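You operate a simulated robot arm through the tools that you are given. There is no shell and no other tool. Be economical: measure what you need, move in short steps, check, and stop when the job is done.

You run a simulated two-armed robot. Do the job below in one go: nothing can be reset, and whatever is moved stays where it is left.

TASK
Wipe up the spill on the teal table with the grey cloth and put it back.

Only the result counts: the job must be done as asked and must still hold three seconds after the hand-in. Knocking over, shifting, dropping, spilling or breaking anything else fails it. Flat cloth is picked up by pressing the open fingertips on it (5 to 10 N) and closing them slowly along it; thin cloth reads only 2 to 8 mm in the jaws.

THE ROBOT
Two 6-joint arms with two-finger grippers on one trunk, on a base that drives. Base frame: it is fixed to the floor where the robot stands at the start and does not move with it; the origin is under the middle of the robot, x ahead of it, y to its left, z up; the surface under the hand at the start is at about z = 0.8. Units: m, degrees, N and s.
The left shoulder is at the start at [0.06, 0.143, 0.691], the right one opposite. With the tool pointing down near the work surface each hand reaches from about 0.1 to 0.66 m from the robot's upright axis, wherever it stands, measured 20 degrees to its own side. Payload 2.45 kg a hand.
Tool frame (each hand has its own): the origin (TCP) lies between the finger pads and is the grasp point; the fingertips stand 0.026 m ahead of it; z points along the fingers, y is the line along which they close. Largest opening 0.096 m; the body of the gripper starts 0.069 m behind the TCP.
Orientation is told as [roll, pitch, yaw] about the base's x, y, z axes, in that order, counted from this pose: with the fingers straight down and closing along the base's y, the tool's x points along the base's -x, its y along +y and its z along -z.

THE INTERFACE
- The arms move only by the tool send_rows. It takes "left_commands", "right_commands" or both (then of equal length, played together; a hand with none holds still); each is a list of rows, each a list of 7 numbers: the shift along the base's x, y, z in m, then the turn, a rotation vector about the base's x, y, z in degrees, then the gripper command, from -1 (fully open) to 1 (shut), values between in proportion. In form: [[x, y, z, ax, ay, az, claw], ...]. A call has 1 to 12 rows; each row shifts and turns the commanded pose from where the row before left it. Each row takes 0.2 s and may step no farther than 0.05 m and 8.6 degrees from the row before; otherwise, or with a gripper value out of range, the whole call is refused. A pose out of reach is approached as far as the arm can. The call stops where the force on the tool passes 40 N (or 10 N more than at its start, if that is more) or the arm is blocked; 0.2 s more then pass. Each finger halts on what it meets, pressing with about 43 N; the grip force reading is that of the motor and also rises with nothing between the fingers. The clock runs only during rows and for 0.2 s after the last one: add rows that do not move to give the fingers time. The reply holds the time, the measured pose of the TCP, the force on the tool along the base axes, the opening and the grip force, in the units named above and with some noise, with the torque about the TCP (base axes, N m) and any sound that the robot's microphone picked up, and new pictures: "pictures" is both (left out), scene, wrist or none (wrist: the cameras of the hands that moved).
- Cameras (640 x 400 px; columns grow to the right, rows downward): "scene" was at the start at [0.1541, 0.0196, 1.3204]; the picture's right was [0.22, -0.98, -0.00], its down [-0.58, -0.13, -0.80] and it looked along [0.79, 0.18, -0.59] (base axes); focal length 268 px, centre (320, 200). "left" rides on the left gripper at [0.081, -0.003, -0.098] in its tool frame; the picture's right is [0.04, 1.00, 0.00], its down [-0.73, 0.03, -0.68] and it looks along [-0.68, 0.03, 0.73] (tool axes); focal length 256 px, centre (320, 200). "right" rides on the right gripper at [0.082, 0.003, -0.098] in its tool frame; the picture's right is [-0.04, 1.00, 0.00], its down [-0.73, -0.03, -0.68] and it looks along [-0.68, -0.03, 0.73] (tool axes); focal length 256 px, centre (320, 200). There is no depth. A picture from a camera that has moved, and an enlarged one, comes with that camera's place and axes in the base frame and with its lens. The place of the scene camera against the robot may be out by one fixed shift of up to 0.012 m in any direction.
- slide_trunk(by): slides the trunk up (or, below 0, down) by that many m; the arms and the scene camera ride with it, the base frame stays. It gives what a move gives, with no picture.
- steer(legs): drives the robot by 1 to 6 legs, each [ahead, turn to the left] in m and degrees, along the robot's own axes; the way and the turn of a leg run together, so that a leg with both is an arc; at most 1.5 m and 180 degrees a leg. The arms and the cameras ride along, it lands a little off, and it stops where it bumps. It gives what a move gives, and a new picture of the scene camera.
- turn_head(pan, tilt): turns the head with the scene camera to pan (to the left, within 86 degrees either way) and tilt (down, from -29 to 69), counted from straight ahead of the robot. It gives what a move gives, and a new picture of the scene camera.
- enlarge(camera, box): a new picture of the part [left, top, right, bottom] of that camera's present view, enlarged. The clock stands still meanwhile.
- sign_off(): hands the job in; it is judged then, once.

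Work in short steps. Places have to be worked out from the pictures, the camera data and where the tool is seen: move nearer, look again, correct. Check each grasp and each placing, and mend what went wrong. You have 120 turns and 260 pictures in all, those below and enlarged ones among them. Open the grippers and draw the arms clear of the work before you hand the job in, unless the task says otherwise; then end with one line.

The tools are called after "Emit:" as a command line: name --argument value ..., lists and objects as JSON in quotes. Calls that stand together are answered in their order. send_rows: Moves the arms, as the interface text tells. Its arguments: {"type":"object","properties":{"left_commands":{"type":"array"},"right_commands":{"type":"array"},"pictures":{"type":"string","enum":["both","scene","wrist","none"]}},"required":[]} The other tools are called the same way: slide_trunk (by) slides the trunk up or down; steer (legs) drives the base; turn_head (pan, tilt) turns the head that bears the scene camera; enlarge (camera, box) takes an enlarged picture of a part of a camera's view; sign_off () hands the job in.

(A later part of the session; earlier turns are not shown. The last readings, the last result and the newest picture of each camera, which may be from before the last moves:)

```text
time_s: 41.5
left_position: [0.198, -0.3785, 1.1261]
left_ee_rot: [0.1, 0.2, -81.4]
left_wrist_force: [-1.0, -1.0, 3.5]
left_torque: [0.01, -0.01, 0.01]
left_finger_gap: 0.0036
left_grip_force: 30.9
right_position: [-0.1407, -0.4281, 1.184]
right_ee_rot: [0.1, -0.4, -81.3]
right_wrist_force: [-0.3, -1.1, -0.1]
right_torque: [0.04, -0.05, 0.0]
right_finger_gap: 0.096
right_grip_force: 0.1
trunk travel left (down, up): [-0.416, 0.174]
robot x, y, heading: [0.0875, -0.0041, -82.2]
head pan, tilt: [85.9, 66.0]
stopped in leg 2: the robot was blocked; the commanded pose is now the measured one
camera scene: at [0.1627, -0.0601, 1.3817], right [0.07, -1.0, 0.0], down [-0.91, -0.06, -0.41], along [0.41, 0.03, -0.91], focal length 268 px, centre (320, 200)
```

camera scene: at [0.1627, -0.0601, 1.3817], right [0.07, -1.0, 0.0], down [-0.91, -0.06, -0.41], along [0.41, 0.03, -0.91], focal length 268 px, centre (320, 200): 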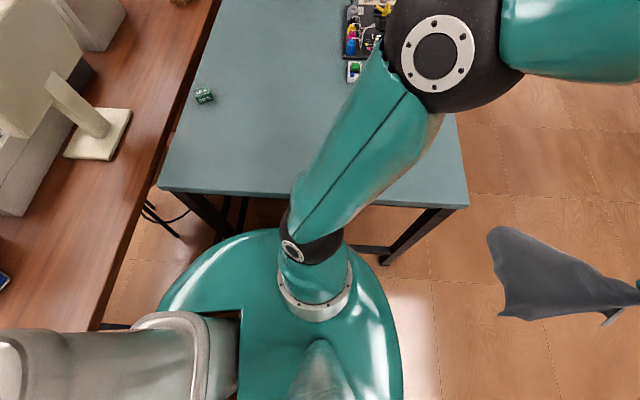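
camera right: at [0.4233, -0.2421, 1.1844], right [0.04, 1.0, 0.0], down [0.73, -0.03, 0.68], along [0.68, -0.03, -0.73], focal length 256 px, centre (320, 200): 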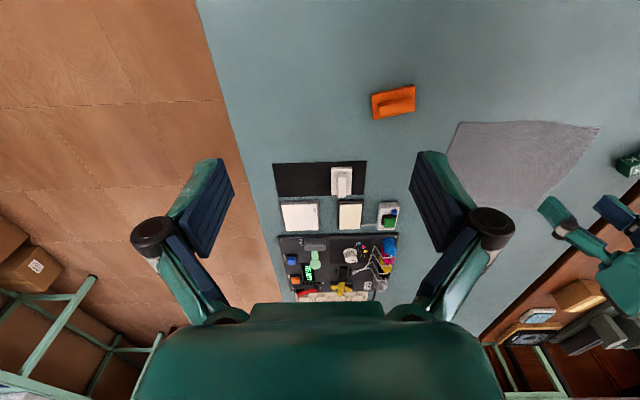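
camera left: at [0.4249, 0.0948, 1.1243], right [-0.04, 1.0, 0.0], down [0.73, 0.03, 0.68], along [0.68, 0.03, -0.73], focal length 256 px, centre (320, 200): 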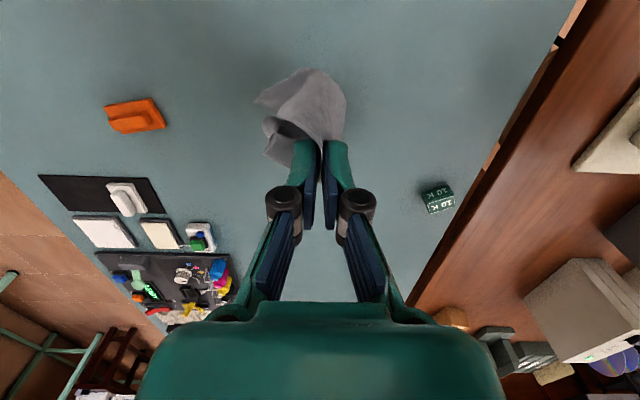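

Heading -82°, nearly there. I drive ahead with a slight right arc to get out of the gap.

Emit:
steer --legs '[[0.3, -8], [0.7, 0]]'

Emit:
turn_head --pan 60 --tilt 35

```text
time_s: 47.1
left_position: [0.1737, -1.3966, 1.1263]
left_ee_rot: [0.0, 0.0, -88.8]
left_wrist_force: [0.3, -0.4, -0.8]
left_torque: [-0.01, 0.03, 0.0]
left_finger_gap: 0.0003
left_grip_force: 27.7
right_position: [-0.1682, -1.4036, 1.1843]
right_ee_rot: [-0.1, -0.5, -88.7]
right_wrist_force: [-0.1, 0.0, -1.1]
right_torque: [-0.01, -0.04, 0.01]
right_finger_gap: 0.096
right_grip_force: 0.0
trunk travel left (down, up): [-0.416, 0.174]
robot x, y, heading: [0.1168, -1.011, -89.6]
head pan, tilt: [85.9, 66.0]
camera scene: at [0.1814, -1.0758, 1.3816], right [-0.06, -1.0, 0.0], down [-0.91, 0.06, -0.41], along [0.41, -0.02, -0.91], focal length 268 px, centre (320, 200)
```

scene: 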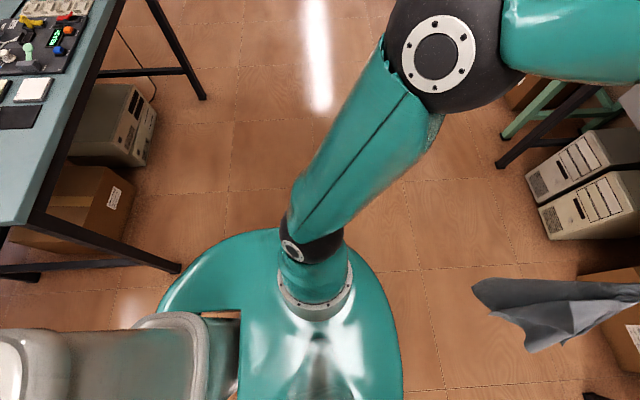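

```text
time_s: 48.1
left_position: [0.1731, -1.3967, 1.1275]
left_ee_rot: [-0.2, 0.0, -88.8]
left_wrist_force: [-0.7, 0.8, 0.2]
left_torque: [0.01, -0.01, -0.03]
left_finger_gap: 0.0008
left_grip_force: 31.9
right_position: [-0.1691, -1.4014, 1.1857]
right_ee_rot: [0.0, -0.6, -88.7]
right_wrist_force: [-0.1, 0.3, 1.5]
right_torque: [0.02, 0.02, -0.04]
right_finger_gap: 0.0958
right_grip_force: 0.0
trunk travel left (down, up): [-0.416, 0.174]
robot x, y, heading: [0.1123, -1.0127, -89.5]
head pan, tilt: [60.0, 35.0]
camera scene: at [0.1988, -1.1145, 1.4225], right [-0.49, -0.87, 0.0], down [-0.5, 0.28, -0.82], along [0.71, -0.4, -0.57], focal length 268 px, centre (320, 200)
```

scene: 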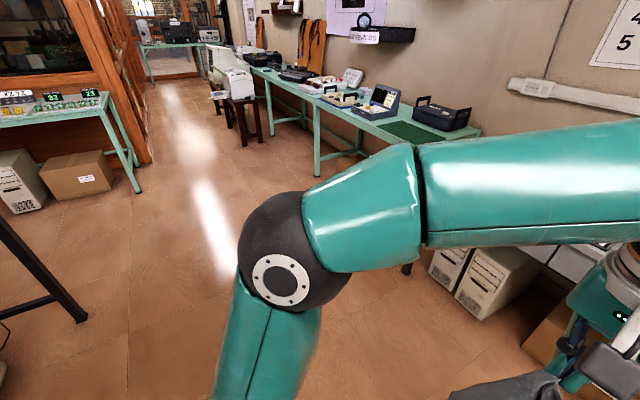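

The corridor is clear and the far bench stands at x≈3.0, so there is ample room at the far end. I turn left and drive along the table.

Emit:
steer --legs '[[0, 89.5], [1.1, 0], [1.05, 0]]'

Emit:
turn_head --pan 60 --tilt 35

```text
time_s: 51.9
left_position: [0.5078, -1.0388, 1.1286]
left_ee_rot: [-0.1, 0.1, -11.9]
left_wrist_force: [0.0, -1.7, -1.1]
left_torque: [0.03, -0.01, 0.02]
left_finger_gap: 0.0024
left_grip_force: 33.2
right_position: [0.4362, -1.3743, 1.1858]
right_ee_rot: [0.0, -0.5, -11.8]
right_wrist_force: [1.0, -0.7, 0.3]
right_torque: [-0.01, 0.03, -0.02]
right_finger_gap: 0.0961
right_grip_force: 0.0
trunk travel left (down, up): [-0.416, 0.174]
robot x, y, heading: [0.1093, -1.0599, -11.5]
head pan, tilt: [60.0, 35.0]
stopped in leg 1: the robot was blocked; the commanded pose is now the measured one
camera scene: at [0.2325, -1.0002, 1.4223], right [0.75, -0.66, 0.0], down [-0.38, -0.43, -0.82], along [0.54, 0.61, -0.58], focal length 268 px, centre (320, 200)
```

scene: 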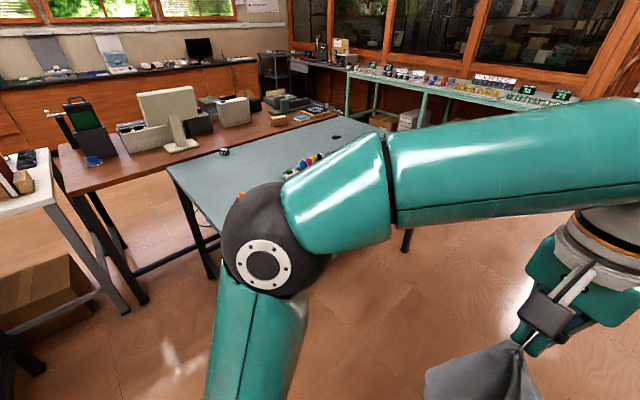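

```text
time_s: 52.5
left_position: [0.5061, -1.0418, 1.128]
left_ee_rot: [0.1, 0.1, -11.9]
left_wrist_force: [-0.2, 0.4, 1.2]
left_torque: [0.02, 0.02, 0.0]
left_finger_gap: 0.0001
left_grip_force: 30.3
right_position: [0.4344, -1.3771, 1.1865]
right_ee_rot: [0.1, -0.8, -11.8]
right_wrist_force: [0.3, 0.0, -0.6]
right_torque: [0.04, -0.01, 0.04]
right_finger_gap: 0.096
right_grip_force: 0.0
trunk travel left (down, up): [-0.416, 0.174]
robot x, y, heading: [0.105, -1.0585, -11.3]
head pan, tilt: [60.0, 35.0]
camera scene: at [0.2316, -1.0022, 1.4226], right [0.75, -0.66, 0.0], down [-0.38, -0.43, -0.82], along [0.54, 0.62, -0.57], focal length 268 px, centre (320, 200)
```

scene: 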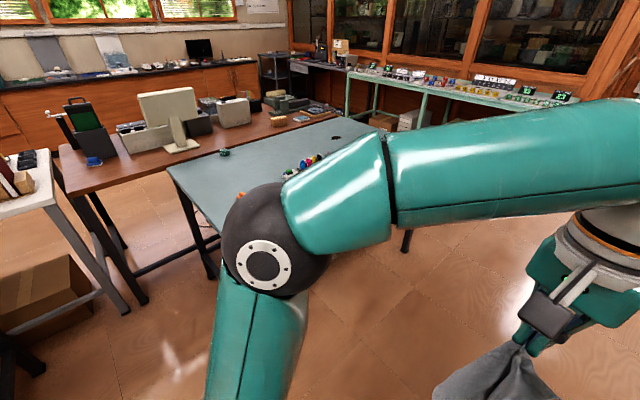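

The rear bumped again (the cream table behind). I drive ahead with a gentle left arc and then along the corridor.

Emit:
steer --legs '[[0.4, 12], [1.5, 0], [0.3, 0]]'

Emit:
turn_head --pan 70 --tilt 40

```text
time_s: 63.9
left_position: [2.705, -1.0176, 1.1266]
left_ee_rot: [0.0, 0.1, -1.5]
left_wrist_force: [0.3, 0.7, -1.5]
left_torque: [0.03, 0.05, 0.0]
left_finger_gap: 0.0024
left_grip_force: 33.4
right_position: [2.6949, -1.361, 1.1859]
right_ee_rot: [0.1, -0.6, -1.5]
right_wrist_force: [1.0, 0.1, 0.2]
right_torque: [0.0, 0.06, 0.0]
right_finger_gap: 0.0959
right_grip_force: 0.1
trunk travel left (down, up): [-0.416, 0.174]
robot x, y, heading: [2.3158, -1.1119, -0.7]
head pan, tilt: [60.0, 35.0]
camera scene: at [2.428, -1.0328, 1.4224], right [0.86, -0.51, 0.0], down [-0.29, -0.49, -0.82], along [0.42, 0.7, -0.57], focal length 268 px, centre (320, 200)
```

scene: 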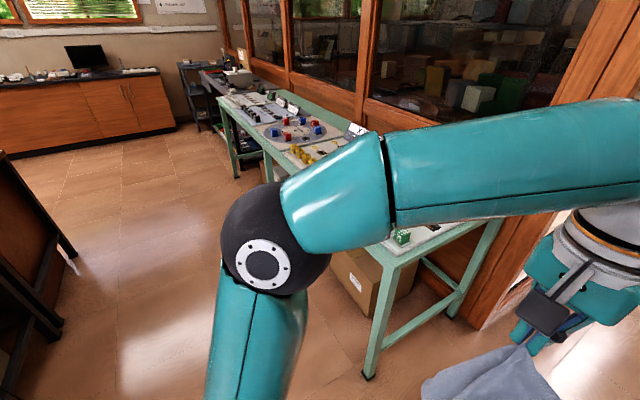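

```text
time_s: 64.6
left_position: [2.7038, -1.0182, 1.128]
left_ee_rot: [0.0, 0.1, -1.5]
left_wrist_force: [-1.1, -0.1, 1.1]
left_torque: [0.03, 0.02, 0.0]
left_finger_gap: 0.0016
left_grip_force: 29.2
right_position: [2.6938, -1.3615, 1.1856]
right_ee_rot: [0.0, -0.6, -1.5]
right_wrist_force: [0.0, -0.4, -0.1]
right_torque: [-0.02, 0.01, 0.01]
right_finger_gap: 0.0961
right_grip_force: 0.2
trunk travel left (down, up): [-0.416, 0.174]
robot x, y, heading: [2.3144, -1.1037, -0.8]
head pan, tilt: [70.0, 40.0]
camera scene: at [2.4115, -1.0291, 1.415], right [0.94, -0.35, 0.0], down [-0.23, -0.6, -0.77], along [0.27, 0.72, -0.64], focal length 268 px, centre (320, 200)
```

scene: 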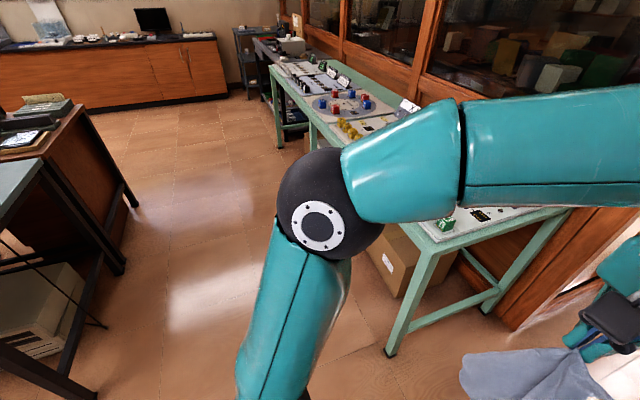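

The far end is clear. Turn left, drive across behind the table end, then turn to face it.

Emit:
steer --legs '[[0, 90.8], [1.27, 0], [0, 90]]'

Emit:
turn_head --pan 0 --tilt 45

```text
time_s: 68.6
left_position: [2.2921, -0.7023, 1.1276]
left_ee_rot: [-0.1, 0.1, 78.2]
left_wrist_force: [-0.5, -0.3, -1.0]
left_torque: [-0.01, -0.06, 0.05]
left_finger_gap: 0.0024
left_grip_force: 32.8
right_position: [2.6282, -0.7726, 1.1876]
right_ee_rot: [0.1, -0.7, 78.3]
right_wrist_force: [-0.8, 0.8, 0.1]
right_torque: [-0.01, -0.03, 0.02]
right_finger_gap: 0.0959
right_grip_force: 0.1
trunk travel left (down, up): [-0.416, 0.174]
robot x, y, heading: [2.3589, -1.1107, 80.9]
head pan, tilt: [70.0, 40.0]
stopped in leg 1: the robot was blocked; the commanded pose is now the measured one
camera scene: at [2.3028, -1.0114, 1.4148], right [0.49, 0.87, 0.0], down [0.56, -0.32, -0.76], along [-0.67, 0.38, -0.64], focal length 268 px, centre (320, 200)
```

scene: 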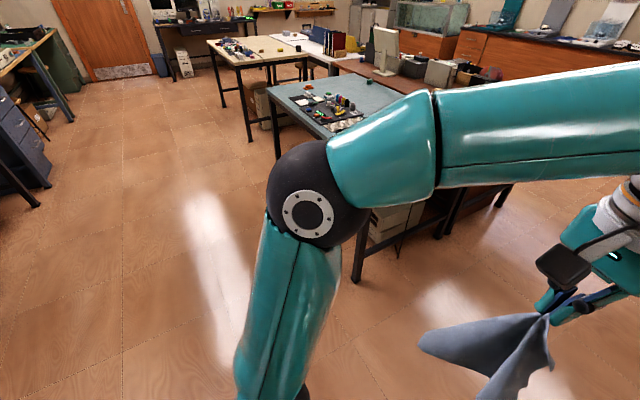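

```text
time_s: 70.0
left_position: [2.295, -0.7028, 1.129]
left_ee_rot: [0.0, 0.2, 78.1]
left_wrist_force: [-0.3, -0.2, 2.6]
left_torque: [-0.02, 0.03, 0.02]
left_finger_gap: 0.0
left_grip_force: 27.8
right_position: [2.6305, -0.7736, 1.187]
right_ee_rot: [0.1, -0.8, 78.3]
right_wrist_force: [0.7, -0.6, 0.4]
right_torque: [-0.02, -0.01, -0.01]
right_finger_gap: 0.0957
right_grip_force: 0.0
trunk travel left (down, up): [-0.416, 0.174]
robot x, y, heading: [2.3617, -1.1184, 80.7]
head pan, tilt: [0.0, 45.0]
camera scene: at [2.3918, -0.9738, 1.4077], right [0.99, -0.16, 0.0], down [-0.12, -0.7, -0.71], along [0.12, 0.7, -0.71], focal length 268 px, centre (320, 200)
```

scene: 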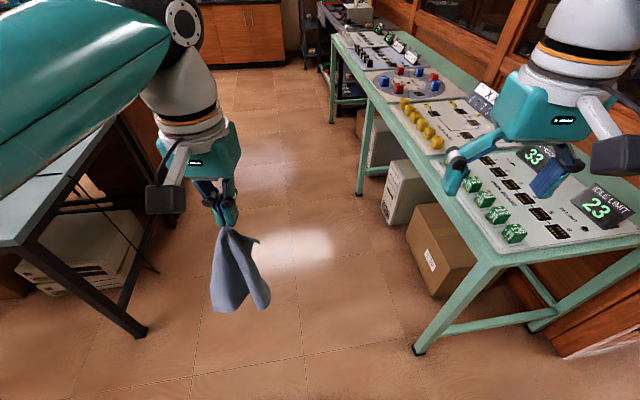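

The stops at ~91 % of a turn look like a lag effect rather than contact; nothing is near. I turn the rest in smaller legs and drive across.

Emit:
steer --legs '[[0, 14], [0.7, 0], [0.58, 0]]'

```text
time_s: 77.8
left_position: [2.0635, 0.5298, 1.1278]
left_ee_rot: [-0.1, 0.1, 93.4]
left_wrist_force: [0.5, -0.2, 0.4]
left_torque: [-0.03, -0.03, 0.01]
left_finger_gap: 0.0016
left_grip_force: 33.4
right_position: [2.4061, 0.5497, 1.1864]
right_ee_rot: [0.1, -0.6, 93.5]
right_wrist_force: [0.2, -0.3, -0.7]
right_torque: [-0.01, 0.01, 0.0]
right_finger_gap: 0.0958
right_grip_force: 0.0
trunk travel left (down, up): [-0.416, 0.174]
robot x, y, heading: [2.238, 0.1478, 96.1]
head pan, tilt: [0.0, 45.0]
camera scene: at [2.2298, 0.2915, 1.4076], right [0.99, 0.1, 0.0], down [0.07, -0.7, -0.71], along [-0.07, 0.7, -0.71], focal length 268 px, centre (320, 200)
```

scene: 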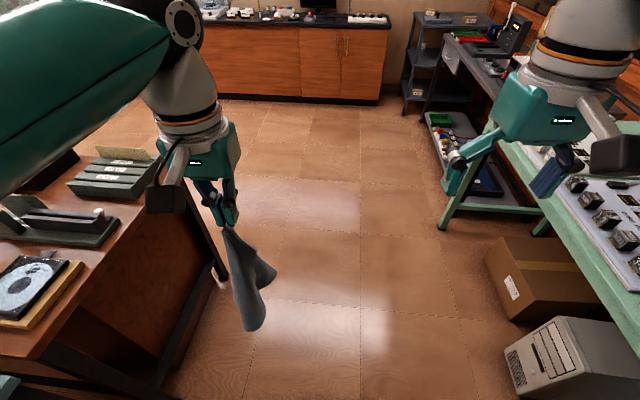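

Position fine. Turn left about 84° in two legs to face the table end.

Emit:
steer --legs '[[0, 44], [0, 40]]'

```text
time_s: 82.3
left_position: [1.8245, 0.0427, 1.1295]
left_ee_rot: [-0.1, 0.0, 173.5]
left_wrist_force: [0.0, -0.7, 0.0]
left_torque: [0.06, -0.02, 0.02]
left_finger_gap: 0.001
left_grip_force: 29.2
right_position: [1.8639, 0.3844, 1.1892]
right_ee_rot: [0.0, -0.6, 173.7]
right_wrist_force: [-1.2, -0.5, 0.8]
right_torque: [0.02, 0.0, 0.0]
right_finger_gap: 0.0964
right_grip_force: 0.0
trunk travel left (down, up): [-0.416, 0.174]
robot x, y, heading: [2.2339, 0.1971, 177.9]
head pan, tilt: [0.0, 45.0]
stopped in leg 2: the robot was blocked; the commanded pose is now the measured one
camera scene: at [2.1005, 0.2038, 1.4076], right [0.04, 1.0, 0.0], down [0.71, -0.03, -0.71], along [-0.71, 0.03, -0.71], focal length 268 px, centre (320, 200)
```

scene: 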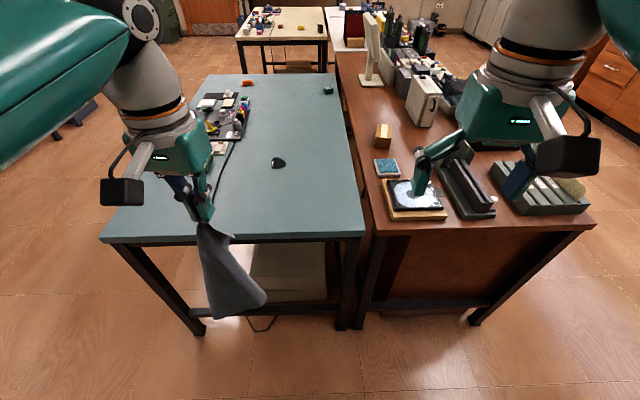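

The robot faces the table end; the spill is at about (1.30, 0.08). I drive ahead 0.3 m.

Emit:
steer --legs '[[0.3, 0]]'

Emit:
turn_head --pan 5 --tilt 60

```text
time_s: 84.4
left_position: [1.524, 0.055, 1.1285]
left_ee_rot: [0.0, 0.0, 173.7]
left_wrist_force: [-0.7, -0.2, -0.5]
left_torque: [0.02, -0.04, 0.0]
left_finger_gap: 0.0023
left_grip_force: 33.5
right_position: [1.5617, 0.395, 1.1875]
right_ee_rot: [0.1, -0.8, 173.8]
right_wrist_force: [-0.9, -0.1, 0.0]
right_torque: [0.0, -0.03, 0.0]
right_finger_gap: 0.0961
right_grip_force: 0.0
trunk travel left (down, up): [-0.416, 0.174]
robot x, y, heading: [1.9327, 0.2134, 178.4]
head pan, tilt: [0.0, 45.0]
camera scene: at [1.7987, 0.2162, 1.4075], right [0.03, 1.0, 0.0], down [0.71, -0.02, -0.71], along [-0.71, 0.02, -0.71], focal length 268 px, centre (320, 200)
```

scene: 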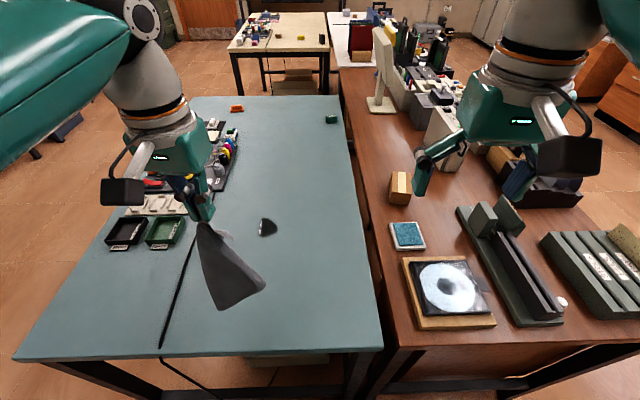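

```text
time_s: 85.1
left_position: [1.526, 0.0545, 1.1298]
left_ee_rot: [0.0, 0.2, 173.8]
left_wrist_force: [-0.3, -0.3, -1.2]
left_torque: [0.01, 0.02, 0.03]
left_finger_gap: 0.002
left_grip_force: 30.5
right_position: [1.5631, 0.3956, 1.1887]
right_ee_rot: [0.1, -0.6, 173.9]
right_wrist_force: [0.2, 0.1, 0.5]
right_torque: [-0.03, 0.0, -0.04]
right_finger_gap: 0.096
right_grip_force: 0.1
trunk travel left (down, up): [-0.416, 0.174]
robot x, y, heading: [1.9341, 0.2143, 178.1]
head pan, tilt: [5.0, 60.0]
camera scene: at [1.8146, 0.2099, 1.3883], right [-0.06, 1.0, 0.0], down [0.86, 0.05, -0.5], along [-0.5, -0.03, -0.87], focal length 268 px, centre (320, 200)
```

scene: 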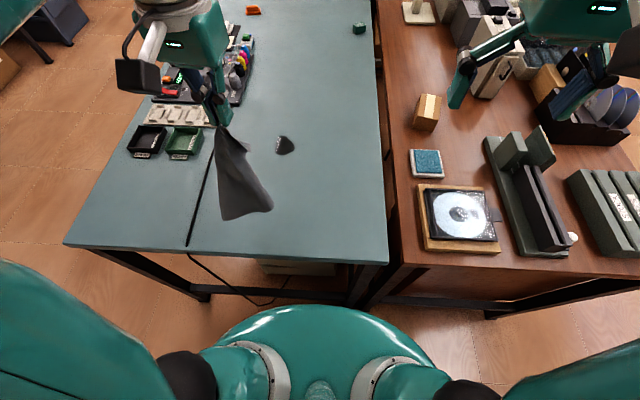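

Spill at about (1.30, 0.078), some 5 cm wide. I go 3.5 cm nearer and lower the trunk back to its nominal height.

Emit:
steer --legs '[[0.035, 0]]'

Emit:
slide_trunk --by -0.1

Emit:
turn_head --pan 5 --tilt 50

```text
time_s: 86.0
left_position: [1.4859, 0.0549, 1.1298]
left_ee_rot: [0.0, 0.1, 173.7]
left_wrist_force: [-0.8, 0.9, -0.4]
left_torque: [-0.04, -0.07, 0.01]
left_finger_gap: 0.0004
left_grip_force: 27.6
right_position: [1.5237, 0.3963, 1.1877]
right_ee_rot: [0.1, -0.6, 174.0]
right_wrist_force: [-0.2, 0.0, -1.0]
right_torque: [0.0, -0.08, 0.03]
right_finger_gap: 0.0959
right_grip_force: 0.0
trunk travel left (down, up): [-0.416, 0.174]
robot x, y, heading: [1.8975, 0.2146, 178.3]
head pan, tilt: [5.0, 60.0]
camera scene: at [1.7755, 0.2111, 1.3879], right [-0.06, 1.0, 0.0], down [0.87, 0.05, -0.5], along [-0.5, -0.03, -0.87], focal length 268 px, centre (320, 200)
```

scene: 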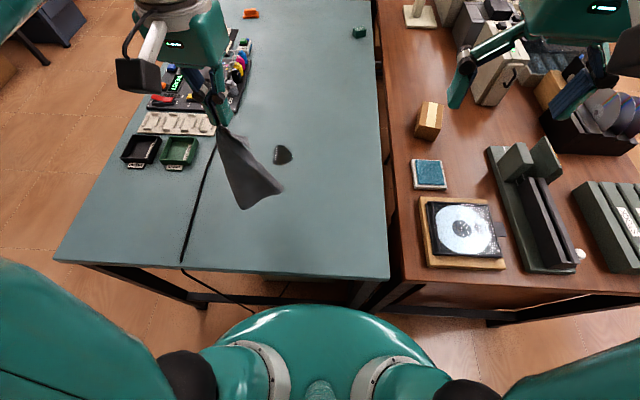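

```text
time_s: 87.3
left_position: [1.4886, 0.0565, 1.0323]
left_ee_rot: [0.0, 0.1, 173.9]
left_wrist_force: [-0.6, 0.2, 1.0]
left_torque: [-0.01, 0.02, -0.02]
left_finger_gap: 0.0001
left_grip_force: 29.9
right_position: [1.5263, 0.396, 1.0893]
right_ee_rot: [0.2, -0.7, 173.9]
right_wrist_force: [-0.2, 0.1, -0.9]
right_torque: [0.0, -0.01, 0.02]
right_finger_gap: 0.0961
right_grip_force: 0.2
trunk travel left (down, up): [-0.316, 0.274]
robot x, y, heading: [1.899, 0.2146, 178.4]
head pan, tilt: [5.0, 60.0]
```

```text
time_s: 88.0
left_position: [1.4882, 0.0556, 1.0312]
left_ee_rot: [0.0, 0.1, 173.8]
left_wrist_force: [0.1, 0.2, 0.8]
left_torque: [0.01, 0.0, 0.01]
left_finger_gap: 0.0015
left_grip_force: 33.4
right_position: [1.5264, 0.3961, 1.0897]
right_ee_rot: [0.1, -0.7, 173.9]
right_wrist_force: [-0.3, 0.1, 0.2]
right_torque: [-0.02, 0.02, -0.03]
right_finger_gap: 0.096
right_grip_force: 0.0
trunk travel left (down, up): [-0.316, 0.274]
robot x, y, heading: [1.8998, 0.2133, 178.3]
head pan, tilt: [5.0, 50.0]
camera scene: at [1.7684, 0.2105, 1.3008], right [-0.06, 1.0, 0.0], down [0.77, 0.04, -0.64], along [-0.64, -0.04, -0.77], focal length 268 px, centre (320, 200)
```

scene: 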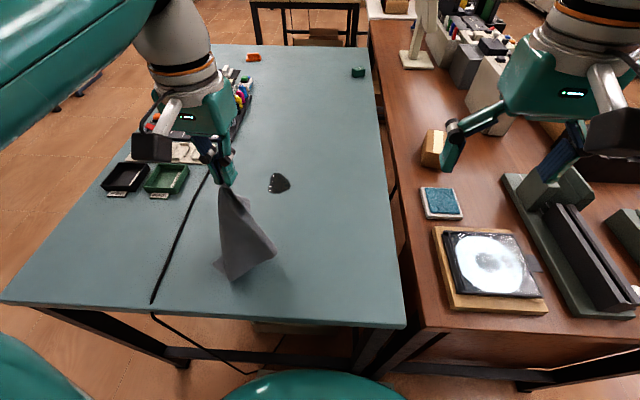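

I move the cloth over the spill at height.

Emit:
send_rows --left_commands '[[-0.037, 0.004, 0, 0, 0, 0, 1], [-0.037, 0.004, 0, 0, 0, 0, 1], [-0.037, 0.004, 0, 0, 0, 0, 1], [-0.037, 0.004, 0, 0, 0, 0, 1], [-0.035, 0.004, 0, 0, 0, 0, 1], [0, 0, -0.03, 0, 0, 0, 1], [0, 0, -0.03, 0, 0, 0, 1], [0, 0, -0.03, 0, 0, 0, 1], [0, 0, 0, 0, 0, 0, 1]]' --pictures "both"

```text
time_s: 90.0
left_position: [1.3428, 0.0743, 0.9066]
left_ee_rot: [0.1, 0.2, 173.8]
left_wrist_force: [0.7, 0.5, 1.1]
left_torque: [-0.02, 0.01, 0.0]
left_finger_gap: 0.0011
left_grip_force: 32.0
left hand out of reach, approached as far as the arm can: row 4, 5
right_position: [1.527, 0.3968, 1.0887]
right_ee_rot: [0.2, -0.7, 173.8]
right_wrist_force: [-0.3, 0.2, -0.3]
right_torque: [0.02, 0.0, 0.02]
right_finger_gap: 0.0959
right_grip_force: 0.1
trunk travel left (down, up): [-0.316, 0.274]
robot x, y, heading: [1.8989, 0.2111, 178.0]
head pan, tilt: [5.0, 50.0]
camera scene: at [1.7682, 0.2104, 1.3008], right [-0.06, 1.0, 0.0], down [0.77, 0.04, -0.64], along [-0.64, -0.04, -0.77], focal length 268 px, centre (320, 200)
camera left: at [1.4245, 0.0677, 1.0047], right [-0.07, -1.0, 0.0], down [-0.73, 0.05, 0.68], along [-0.68, 0.05, -0.74], focal length 256 px, centre (320, 200)
```

scene: 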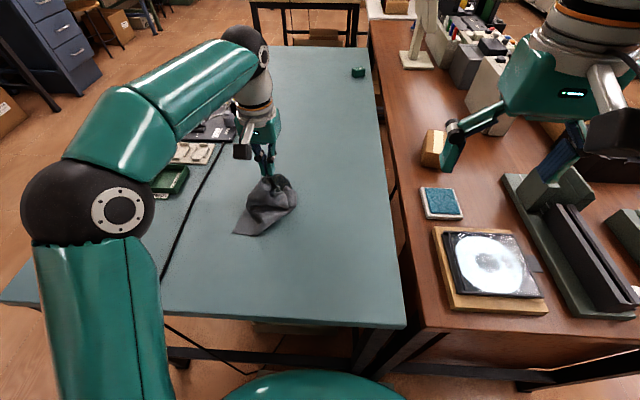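
left: 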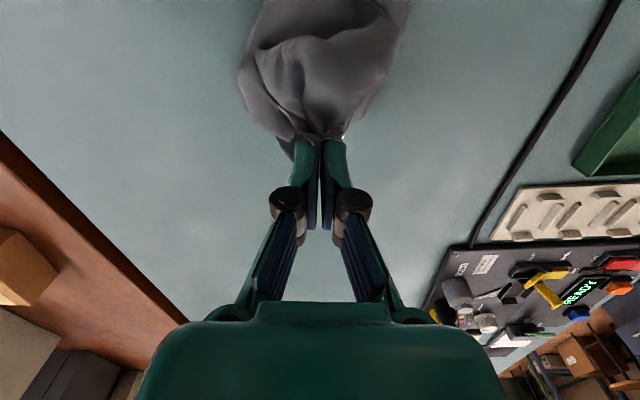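

The reach limit at height kept x at 1.343; lower down I move forward the remaining 4 cm while lowering.

Emit:
send_rows --left_commands '[[-0.015, 0, -0.015, 0, 0, 0, 1], [-0.015, 0, -0.015, 0, 0, 0, 1], [-0.008, 0, -0.015, 0, 0, 0, 1], [0, 0, -0.01, 0, 0, 0, 1], [0, 0, 0, 0, 0, 0, 1]]' --pictures "both"

```text
time_s: 91.2
left_position: [1.3032, 0.073, 0.8502]
left_ee_rot: [0.0, 0.1, 173.7]
left_wrist_force: [-0.3, 0.2, -0.5]
left_torque: [0.03, -0.01, 0.0]
left_finger_gap: 0.0024
left_grip_force: 33.5
right_position: [1.5267, 0.3956, 1.0892]
right_ee_rot: [0.1, -0.8, 173.9]
right_wrist_force: [-0.3, 0.0, -0.6]
right_torque: [0.01, -0.01, 0.04]
right_finger_gap: 0.0959
right_grip_force: 0.1
trunk travel left (down, up): [-0.316, 0.274]
robot x, y, heading: [1.9026, 0.2119, 178.5]
head pan, tilt: [5.0, 50.0]
camera scene: at [1.7681, 0.2105, 1.3008], right [-0.06, 1.0, 0.0], down [0.77, 0.04, -0.64], along [-0.64, -0.04, -0.77], focal length 268 px, centre (320, 200)
camera left: at [1.3845, 0.0673, 0.9481], right [-0.07, -1.0, 0.0], down [-0.73, 0.05, 0.68], along [-0.68, 0.05, -0.74], focal length 256 px, centre (320, 200)
```

scene: 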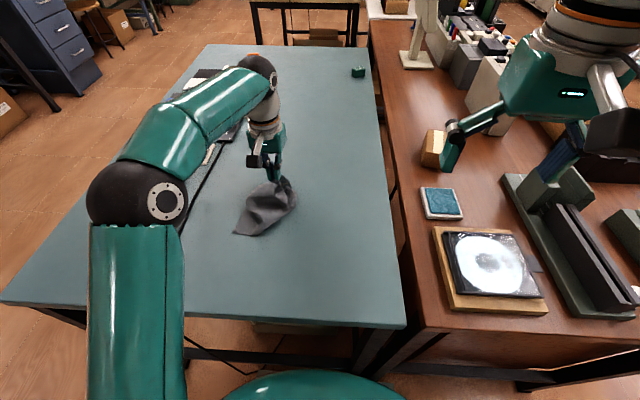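
left: 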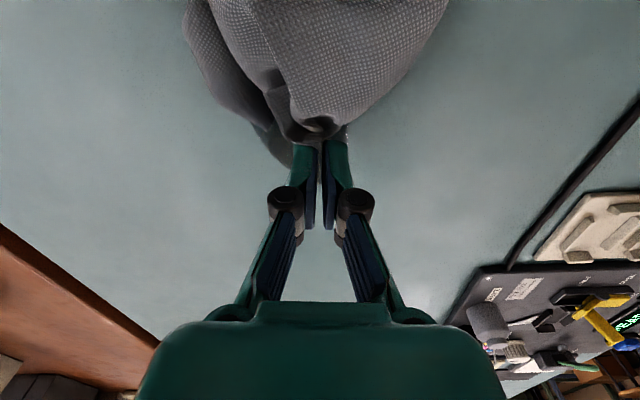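

The cloth trails toward the robot side of the tips. I press down onto the spill.

Emit:
send_rows --left_commands '[[0, 0, -0.012, 0, 0, 0, 1], [0, 0, -0.005, 0, 0, 0, 1], [0, 0, -0.003, 0, 0, 0, 1], [0, 0, -0.002, 0, 0, 0, 1], [0, 0, 0, 0, 0, 0, 1]]' --pictures "none"

```text
time_s: 92.5
left_position: [1.3041, 0.0734, 0.8274]
left_ee_rot: [0.0, 0.1, 173.8]
left_wrist_force: [-0.5, -1.1, 1.3]
left_torque: [-0.03, 0.01, -0.05]
left_finger_gap: 0.0012
left_grip_force: 29.7
right_position: [1.5267, 0.3962, 1.0886]
right_ee_rot: [0.2, -0.8, 174.0]
right_wrist_force: [0.5, 0.2, 0.6]
right_torque: [0.03, 0.0, 0.0]
right_finger_gap: 0.096
right_grip_force: 0.1
trunk travel left (down, up): [-0.316, 0.274]
robot x, y, heading: [1.8949, 0.2119, 178.3]
head pan, tilt: [5.0, 50.0]
```

Emit:
send_rows --left_commands '[[0, 0, -0.0015, 0, 0, 0, 1], [0, 0, -0.001, 0, 0, 0, 1], [0, 0, 0, 0, 0, 0, 1]]' --pictures "none"

```text
time_s: 93.2
left_position: [1.303, 0.0738, 0.8261]
left_ee_rot: [0.0, -0.1, 173.8]
left_wrist_force: [-2.8, 0.4, 10.6]
left_torque: [0.0, -0.33, -0.02]
left_finger_gap: 0.0017
left_grip_force: 34.2
right_position: [1.5256, 0.3959, 1.0884]
right_ee_rot: [0.1, -0.8, 173.9]
right_wrist_force: [-0.5, -0.4, -0.1]
right_torque: [0.03, 0.03, -0.01]
right_finger_gap: 0.0963
right_grip_force: 0.1
trunk travel left (down, up): [-0.316, 0.274]
robot x, y, heading: [1.8968, 0.2128, 178.2]
head pan, tilt: [5.0, 50.0]
```

10.6 N press on the cloth. Now wipe in strokes over the spill area.

Emit:
send_rows --left_commands '[[0, 0.018, 0, 0, 0, 0, 1], [0, 0.018, 0, 0, 0, 0, 1], [-0.015, 0, 0, 0, 0, 0, 1], [0, -0.018, 0, 0, 0, 0, 1], [0, -0.018, 0, 0, 0, 0, 1], [0, -0.018, 0, 0, 0, 0, 1], [0, -0.018, 0, 0, 0, 0, 1], [-0.015, 0, 0, 0, 0, 0, 1], [0, 0.018, 0, 0, 0, 0, 1], [0, 0.018, 0, 0, 0, 0, 1], [0, 0.018, 0, 0, 0, 0, 1], [0, 0.018, 0, 0, 0, 0, 1]]' --pictures "both"

```text
time_s: 95.8
left_position: [1.2727, 0.1123, 0.8249]
left_ee_rot: [-0.1, 0.1, 173.7]
left_wrist_force: [0.0, -0.6, 4.2]
left_torque: [-0.01, -0.02, -0.01]
left_finger_gap: 0.0002
left_grip_force: 30.6
right_position: [1.527, 0.3969, 1.0895]
right_ee_rot: [0.1, -0.7, 173.9]
right_wrist_force: [-0.3, 0.9, 0.7]
right_torque: [0.02, 0.01, 0.02]
right_finger_gap: 0.096
right_grip_force: 0.0
trunk travel left (down, up): [-0.316, 0.274]
robot x, y, heading: [1.8992, 0.2154, 178.4]
head pan, tilt: [5.0, 50.0]
camera scene: at [1.7692, 0.2107, 1.3009], right [-0.06, 1.0, 0.0], down [0.76, 0.04, -0.64], along [-0.64, -0.04, -0.77], focal length 268 px, centre (320, 200)
camera left: at [1.3548, 0.106, 0.9242], right [-0.07, -1.0, 0.0], down [-0.73, 0.05, 0.68], along [-0.68, 0.05, -0.73], focal length 256 px, centre (320, 200)
```

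scene: 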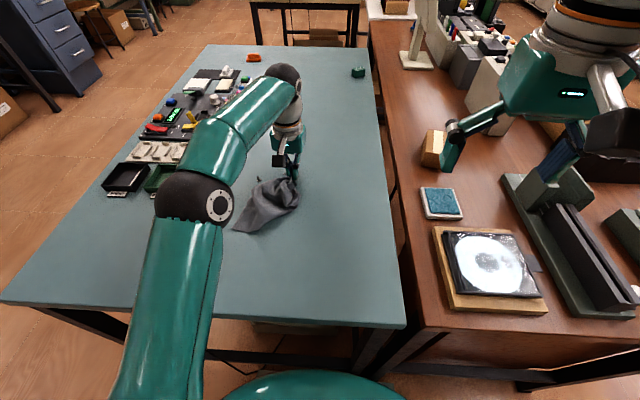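
left: 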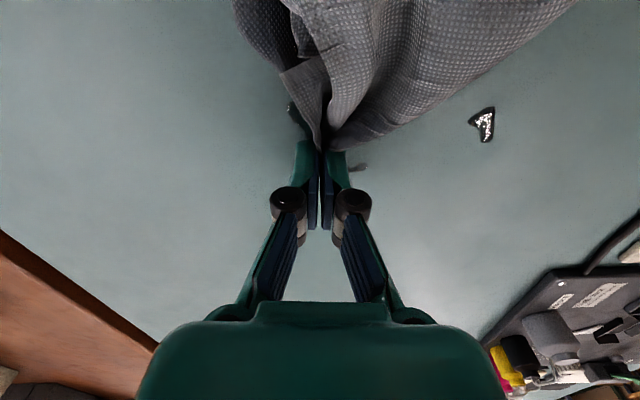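

Some of the spill is gone but patches remain, e.g. at (1.287, 0.025). I lift and pull aside toward me to see the whole.

Emit:
send_rows --left_commands '[[0, 0, 0.03, 0, 0, 0, 1], [0, 0, 0.04, 0, 0, 0, 1], [0.01, 0, 0.04, 0, 0, 0, 1], [0.04, 0, 0.04, 0, 0, 0, 1], [0.045, 0, 0.02, 0, 0, 0, 1], [0.045, 0, 0, 0, 0, 0, 1], [0.045, 0, 0, 0, 0, 0, 1], [0, 0, 0, 0, 0, 0, 1]]' --pictures "both"

Emit:
enlarge --camera "scene" --box '[220, 130, 340, 220]'

```text
refused: row 4 steps farther than a row can; nothing moved
```

```text
4.44 times, centred on (280, 175) of scene
camera zoom: at [1.7692, 0.2107, 1.3009], right [-0.06, 1.0, 0.0], down [0.76, 0.04, -0.64], along [-0.64, -0.04, -0.77], focal length 1191 px, centre (498, 311)
```

zoom: 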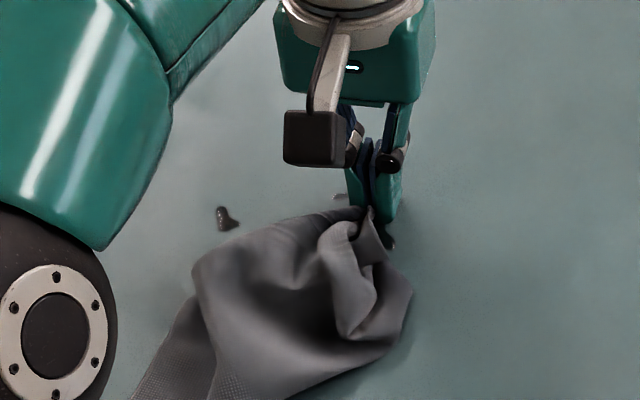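

One row stepped too far; resend with shorter steps.

Emit:
send_rows --left_commands '[[0, 0, 0.03, 0, 0, 0, 1], [0, 0, 0.04, 0, 0, 0, 1], [0.01, 0, 0.04, 0, 0, 0, 1], [0.035, 0, 0.03, 0, 0, 0, 1], [0.04, 0, 0.02, 0, 0, 0, 1], [0.045, 0, 0, 0, 0, 0, 1], [0.045, 0, 0, 0, 0, 0, 1], [0, 0, 0, 0, 0, 0, 1]]' --pictures "both"

Emit:
enlarge --camera "scene" --box '[220, 130, 340, 220]'

```text
time_s: 97.7
left_position: [1.4663, 0.1083, 0.9799]
left_ee_rot: [0.0, 0.2, 173.8]
left_wrist_force: [-0.3, 0.7, -0.4]
left_torque: [0.0, 0.01, 0.0]
left_finger_gap: 0.0008
left_grip_force: 31.8
left hand out of reach, approached as far as the arm can: row 2, 3
right_position: [1.5257, 0.3973, 1.0893]
right_ee_rot: [0.1, -0.7, 173.9]
right_wrist_force: [-0.3, 0.6, 0.6]
right_torque: [-0.02, 0.0, -0.01]
right_finger_gap: 0.096
right_grip_force: 0.1
trunk travel left (down, up): [-0.316, 0.274]
robot x, y, heading: [1.8952, 0.2154, 177.9]
head pan, tilt: [5.0, 50.0]
camera scene: at [1.7679, 0.2105, 1.3007], right [-0.06, 1.0, 0.0], down [0.77, 0.04, -0.64], along [-0.64, -0.04, -0.77], focal length 268 px, centre (320, 200)
camera left: at [1.5475, 0.1023, 1.0784], right [-0.07, -1.0, 0.0], down [-0.73, 0.05, 0.68], along [-0.68, 0.05, -0.74], focal length 256 px, centre (320, 200)
```

scene: 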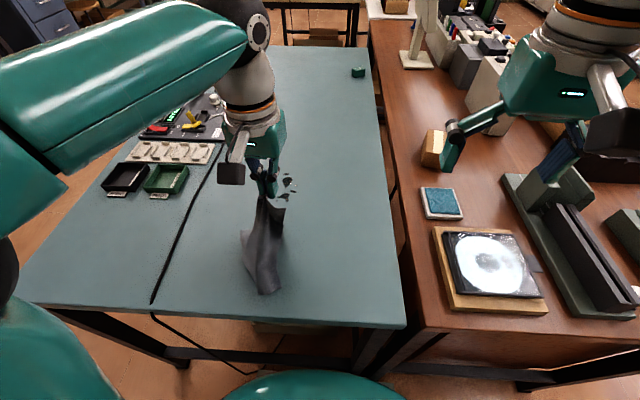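
left: 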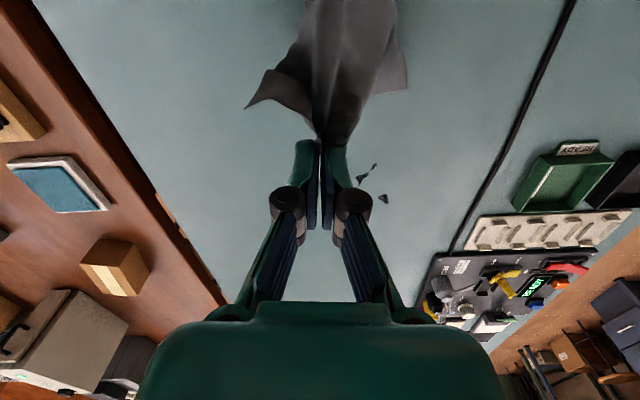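

```text
4.44 times, centred on (280, 175) of scene
camera zoom: at [1.7679, 0.2105, 1.3007], right [-0.06, 1.0, 0.0], down [0.77, 0.04, -0.64], along [-0.64, -0.04, -0.77], focal length 1191 px, centre (498, 311)
```

zoom: 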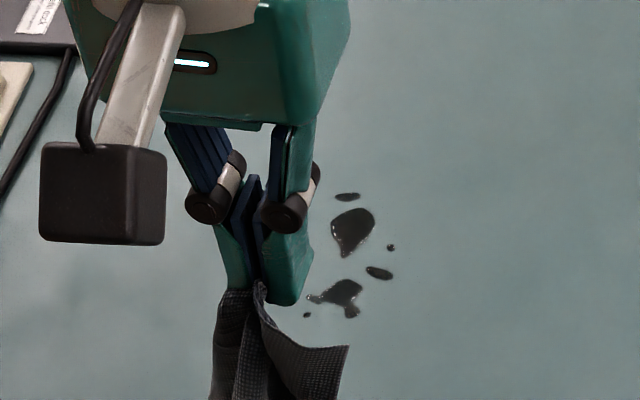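

Blobs remain over about x 1.26–1.35, y 0.02–0.12. I will raster the whole area under firmer press, starting from the robot side so the cloth trails behind the tips.

Emit:
send_rows --left_commands '[[-0.03, 0.008, -0.02, 0, 0, 0, 1], [-0.03, 0.008, -0.03, 0, 0, 0, 1], [-0.025, 0.006, -0.035, 0, 0, 0, 1], [-0.015, 0, -0.035, 0, 0, 0, 1], [-0.005, 0, -0.02, 0, 0, 0, 1], [-0.003, 0, -0.01, 0, 0, 0, 1], [0, 0, -0.003, 0, 0, 0, 1], [0, 0, 0, 0, 0, 0, 1]]' --pictures "wrist"

```text
time_s: 99.5
left_position: [1.3564, 0.1299, 0.8252]
left_ee_rot: [0.0, -0.1, 173.7]
left_wrist_force: [0.3, -0.1, 9.7]
left_torque: [-0.02, -0.02, -0.01]
left_finger_gap: 0.0008
left_grip_force: 30.3
right_position: [1.5265, 0.3952, 1.0897]
right_ee_rot: [0.1, -0.7, 173.8]
right_wrist_force: [0.2, -0.1, 0.0]
right_torque: [0.0, 0.04, 0.02]
right_finger_gap: 0.0962
right_grip_force: 0.1
trunk travel left (down, up): [-0.316, 0.274]
robot x, y, heading: [1.8977, 0.2099, 178.2]
head pan, tilt: [5.0, 50.0]
camera left: at [1.439, 0.1241, 0.9239], right [-0.07, -1.0, 0.0], down [-0.73, 0.05, 0.68], along [-0.68, 0.05, -0.73], focal length 256 px, centre (320, 200)
```

left: 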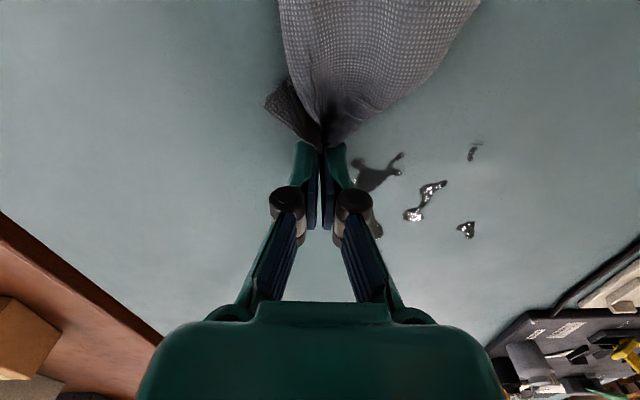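

9.7 N. I raster: lines along y, stepping 14 mm away from the robot each time.

Emit:
send_rows --left_commands '[[0.002, -0.04, -0.0005, 0, 0, 0, 1], [0, -0.04, 0, 0, 0, 0, 1], [0, -0.04, 0, 0, 0, 0, 1], [-0.014, 0, 0, 0, 0, 0, 1], [0, 0.04, 0, 0, 0, 0, 1], [0, 0.04, 0, 0, 0, 0, 1], [0, 0.04, 0, 0, 0, 0, 1], [-0.014, 0, 0, 0, 0, 0, 1], [0, -0.04, 0, 0, 0, 0, 1], [0, -0.04, 0, 0, 0, 0, 1], [0, -0.04, 0, 0, 0, 0, 1], [-0.014, 0, 0, 0, 0, 0, 1]]' --pictures "wrist"

```text
time_s: 102.0
left_position: [1.317, 0.009, 0.8255]
left_ee_rot: [0.1, 0.2, 173.8]
left_wrist_force: [-0.4, -0.4, 1.5]
left_torque: [0.0, -0.03, 0.01]
left_finger_gap: 0.001
left_grip_force: 31.0
right_position: [1.5262, 0.3963, 1.0894]
right_ee_rot: [0.1, -0.7, 174.0]
right_wrist_force: [-0.2, 0.2, 0.1]
right_torque: [0.0, -0.04, 0.0]
right_finger_gap: 0.0961
right_grip_force: 0.2
trunk travel left (down, up): [-0.316, 0.274]
robot x, y, heading: [1.8976, 0.2137, 178.2]
head pan, tilt: [5.0, 50.0]
camera left: at [1.3986, 0.0034, 0.9242], right [-0.07, -1.0, 0.0], down [-0.73, 0.05, 0.68], along [-0.68, 0.05, -0.74], focal length 256 px, centre (320, 200)
```

left: 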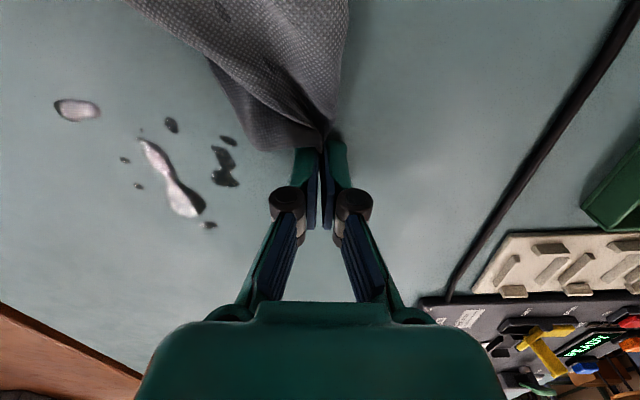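

Area behind the tips is mostly clean, with a blob at (1.353, 0.129) and more ahead. Press a bit harder and continue.

Emit:
send_rows --left_commands '[[0, 0, -0.001, 0, 0, 0, 1], [0, 0.035, 0, 0, 0, 0, 1], [0, 0.035, 0, 0, 0, 0, 1], [0, 0.035, 0, 0, 0, 0, 1], [0, 0.02, 0, 0, 0, 0, 1], [-0.013, 0, 0, 0, 0, 0, 1], [0, -0.035, 0, 0, 0, 0, 1], [0, -0.035, 0, 0, 0, 0, 1], [0, -0.035, 0, 0, 0, 0, 1], [0, -0.02, 0, 0, 0, 0, 1], [-0.013, 0, 0, 0, 0, 0, 1]]' --pictures "wrist"

```text
time_s: 104.5
left_position: [1.2954, 0.0085, 0.8263]
left_ee_rot: [0.3, 0.2, 173.8]
left_wrist_force: [14.0, -1.4, 24.8]
left_torque: [0.02, -0.31, 0.01]
left_finger_gap: 0.0009
left_grip_force: 30.7
right_position: [1.5304, 0.3967, 1.0903]
right_ee_rot: [0.0, -0.8, 173.9]
right_wrist_force: [0.2, -0.4, 0.9]
right_torque: [0.0, -0.04, 0.01]
right_finger_gap: 0.0959
right_grip_force: 0.1
trunk travel left (down, up): [-0.316, 0.274]
robot x, y, heading: [1.8966, 0.2135, 178.1]
head pan, tilt: [5.0, 50.0]
camera left: at [1.3759, 0.0022, 0.9241], right [-0.07, -1.0, 0.0], down [-0.73, 0.05, 0.68], along [-0.68, 0.04, -0.74], focal length 256 px, centre (320, 200)
```

left: 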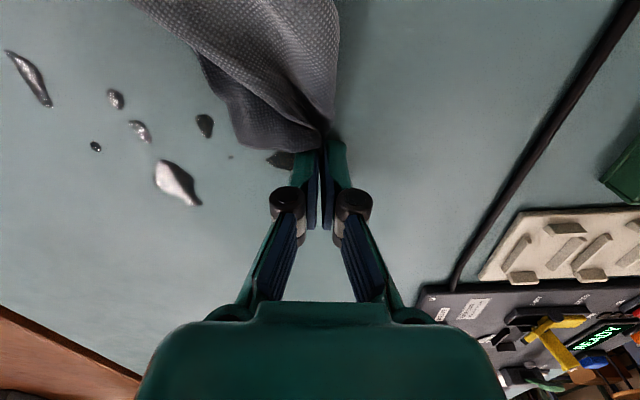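

The liquid gets pushed about as well as soaked up. I continue the raster past the far side, so the trailing cloth body sweeps over the spill.

Emit:
send_rows --left_commands '[[0, 0.035, 0.0005, 0, 0, 0, 1], [0, 0.035, 0, 0, 0, 0, 1], [0, 0.035, 0, 0, 0, 0, 1], [0, 0.025, 0, 0, 0, 0, 1], [-0.013, 0, 0, 0, 0, 0, 1], [0, -0.035, 0, 0, 0, 0, 1], [0, -0.035, 0, 0, 0, 0, 1], [0, -0.035, 0, 0, 0, 0, 1], [-0.02, 0, 0, 0, 0, 0, 1], [0, 0.035, 0, 0, 0, 0, 1], [0, 0.035, 0, 0, 0, 0, 1], [0, 0.035, 0, 0, 0, 0, 1]]' --pictures "both"

```text
time_s: 107.0
left_position: [1.2591, 0.1406, 0.8251]
left_ee_rot: [-0.1, -0.1, 173.8]
left_wrist_force: [-1.6, -4.8, 13.6]
left_torque: [-0.14, 0.02, 0.03]
left_finger_gap: 0.0009
left_grip_force: 31.2
right_position: [1.5275, 0.3967, 1.0906]
right_ee_rot: [0.2, -0.7, 173.8]
right_wrist_force: [0.3, 0.6, 0.3]
right_torque: [0.03, -0.02, 0.03]
right_finger_gap: 0.096
right_grip_force: 0.1
trunk travel left (down, up): [-0.316, 0.274]
robot x, y, heading: [1.8974, 0.2155, 178.1]
head pan, tilt: [5.0, 50.0]
camera scene: at [1.7693, 0.2101, 1.3009], right [-0.06, 1.0, 0.0], down [0.76, 0.04, -0.64], along [-0.64, -0.04, -0.77], focal length 268 px, centre (320, 200)
camera left: at [1.3404, 0.1353, 0.9239], right [-0.07, -1.0, 0.0], down [-0.73, 0.05, 0.68], along [-0.68, 0.05, -0.73], focal length 256 px, centre (320, 200)
```

scene: 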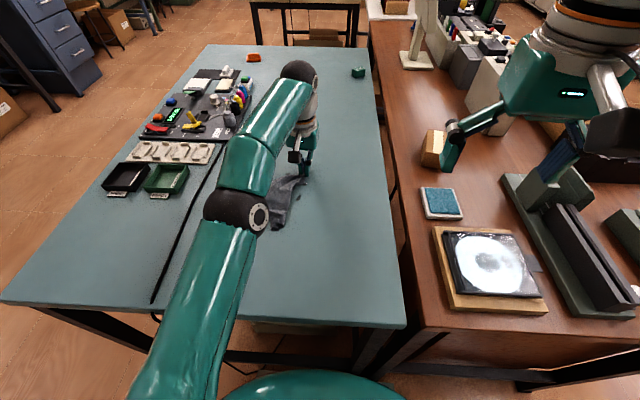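
left: 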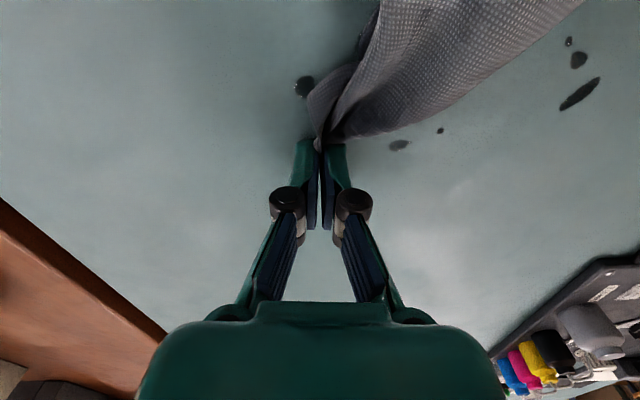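

Much less liquid remains. I lift, pull back, and look at the whole again.

Emit:
send_rows --left_commands '[[0, 0, 0.03, 0, 0, 0, 1], [0.02, 0, 0.04, 0, 0, 0, 1], [0.035, -0.02, 0.03, 0, 0, 0, 1], [0.04, -0.02, 0.02, 0, 0, 0, 1], [0.04, -0.02, 0.02, 0, 0, 0, 1], [0.04, -0.025, 0.01, 0, 0, 0, 1], [0.045, -0.02, 0, 0, 0, 0, 1], [0, 0, 0, 0, 0, 0, 1]]' --pictures "both"

Emit:
enlarge --camera "scene" --box '[220, 130, 340, 220]'

Emit:
enlarge --camera "left" --box '[200, 100, 440, 250]'

```text
refused: row 3 steps farther than a row can; nothing moved
```

```text
4.44 times, centred on (280, 175) of scene
camera zoom: at [1.7693, 0.2101, 1.3009], right [-0.06, 1.0, 0.0], down [0.76, 0.04, -0.64], along [-0.64, -0.04, -0.77], focal length 1191 px, centre (498, 311)
```

zoom: 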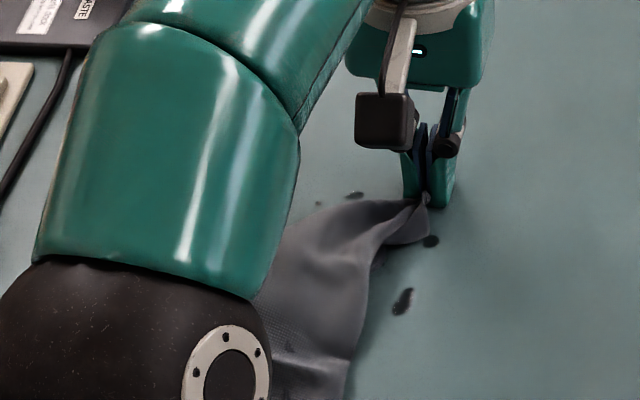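

```text
2.67 times, centred on (320, 175) of left
camera zoom: at [1.3404, 0.1353, 0.9239], right [-0.07, -1.0, 0.0], down [-0.73, 0.05, 0.68], along [-0.68, 0.05, -0.73], focal length 683 px, centre (320, 267)
```

zoom: 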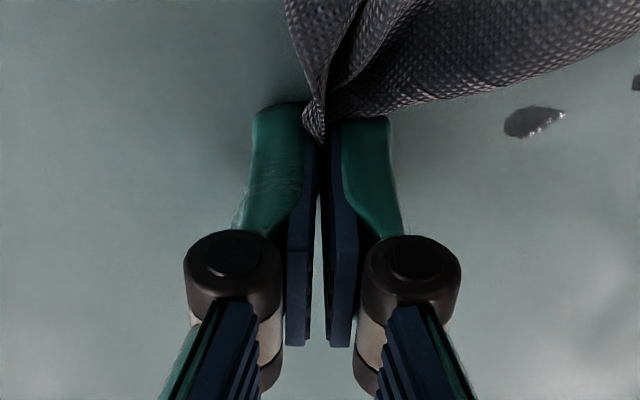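

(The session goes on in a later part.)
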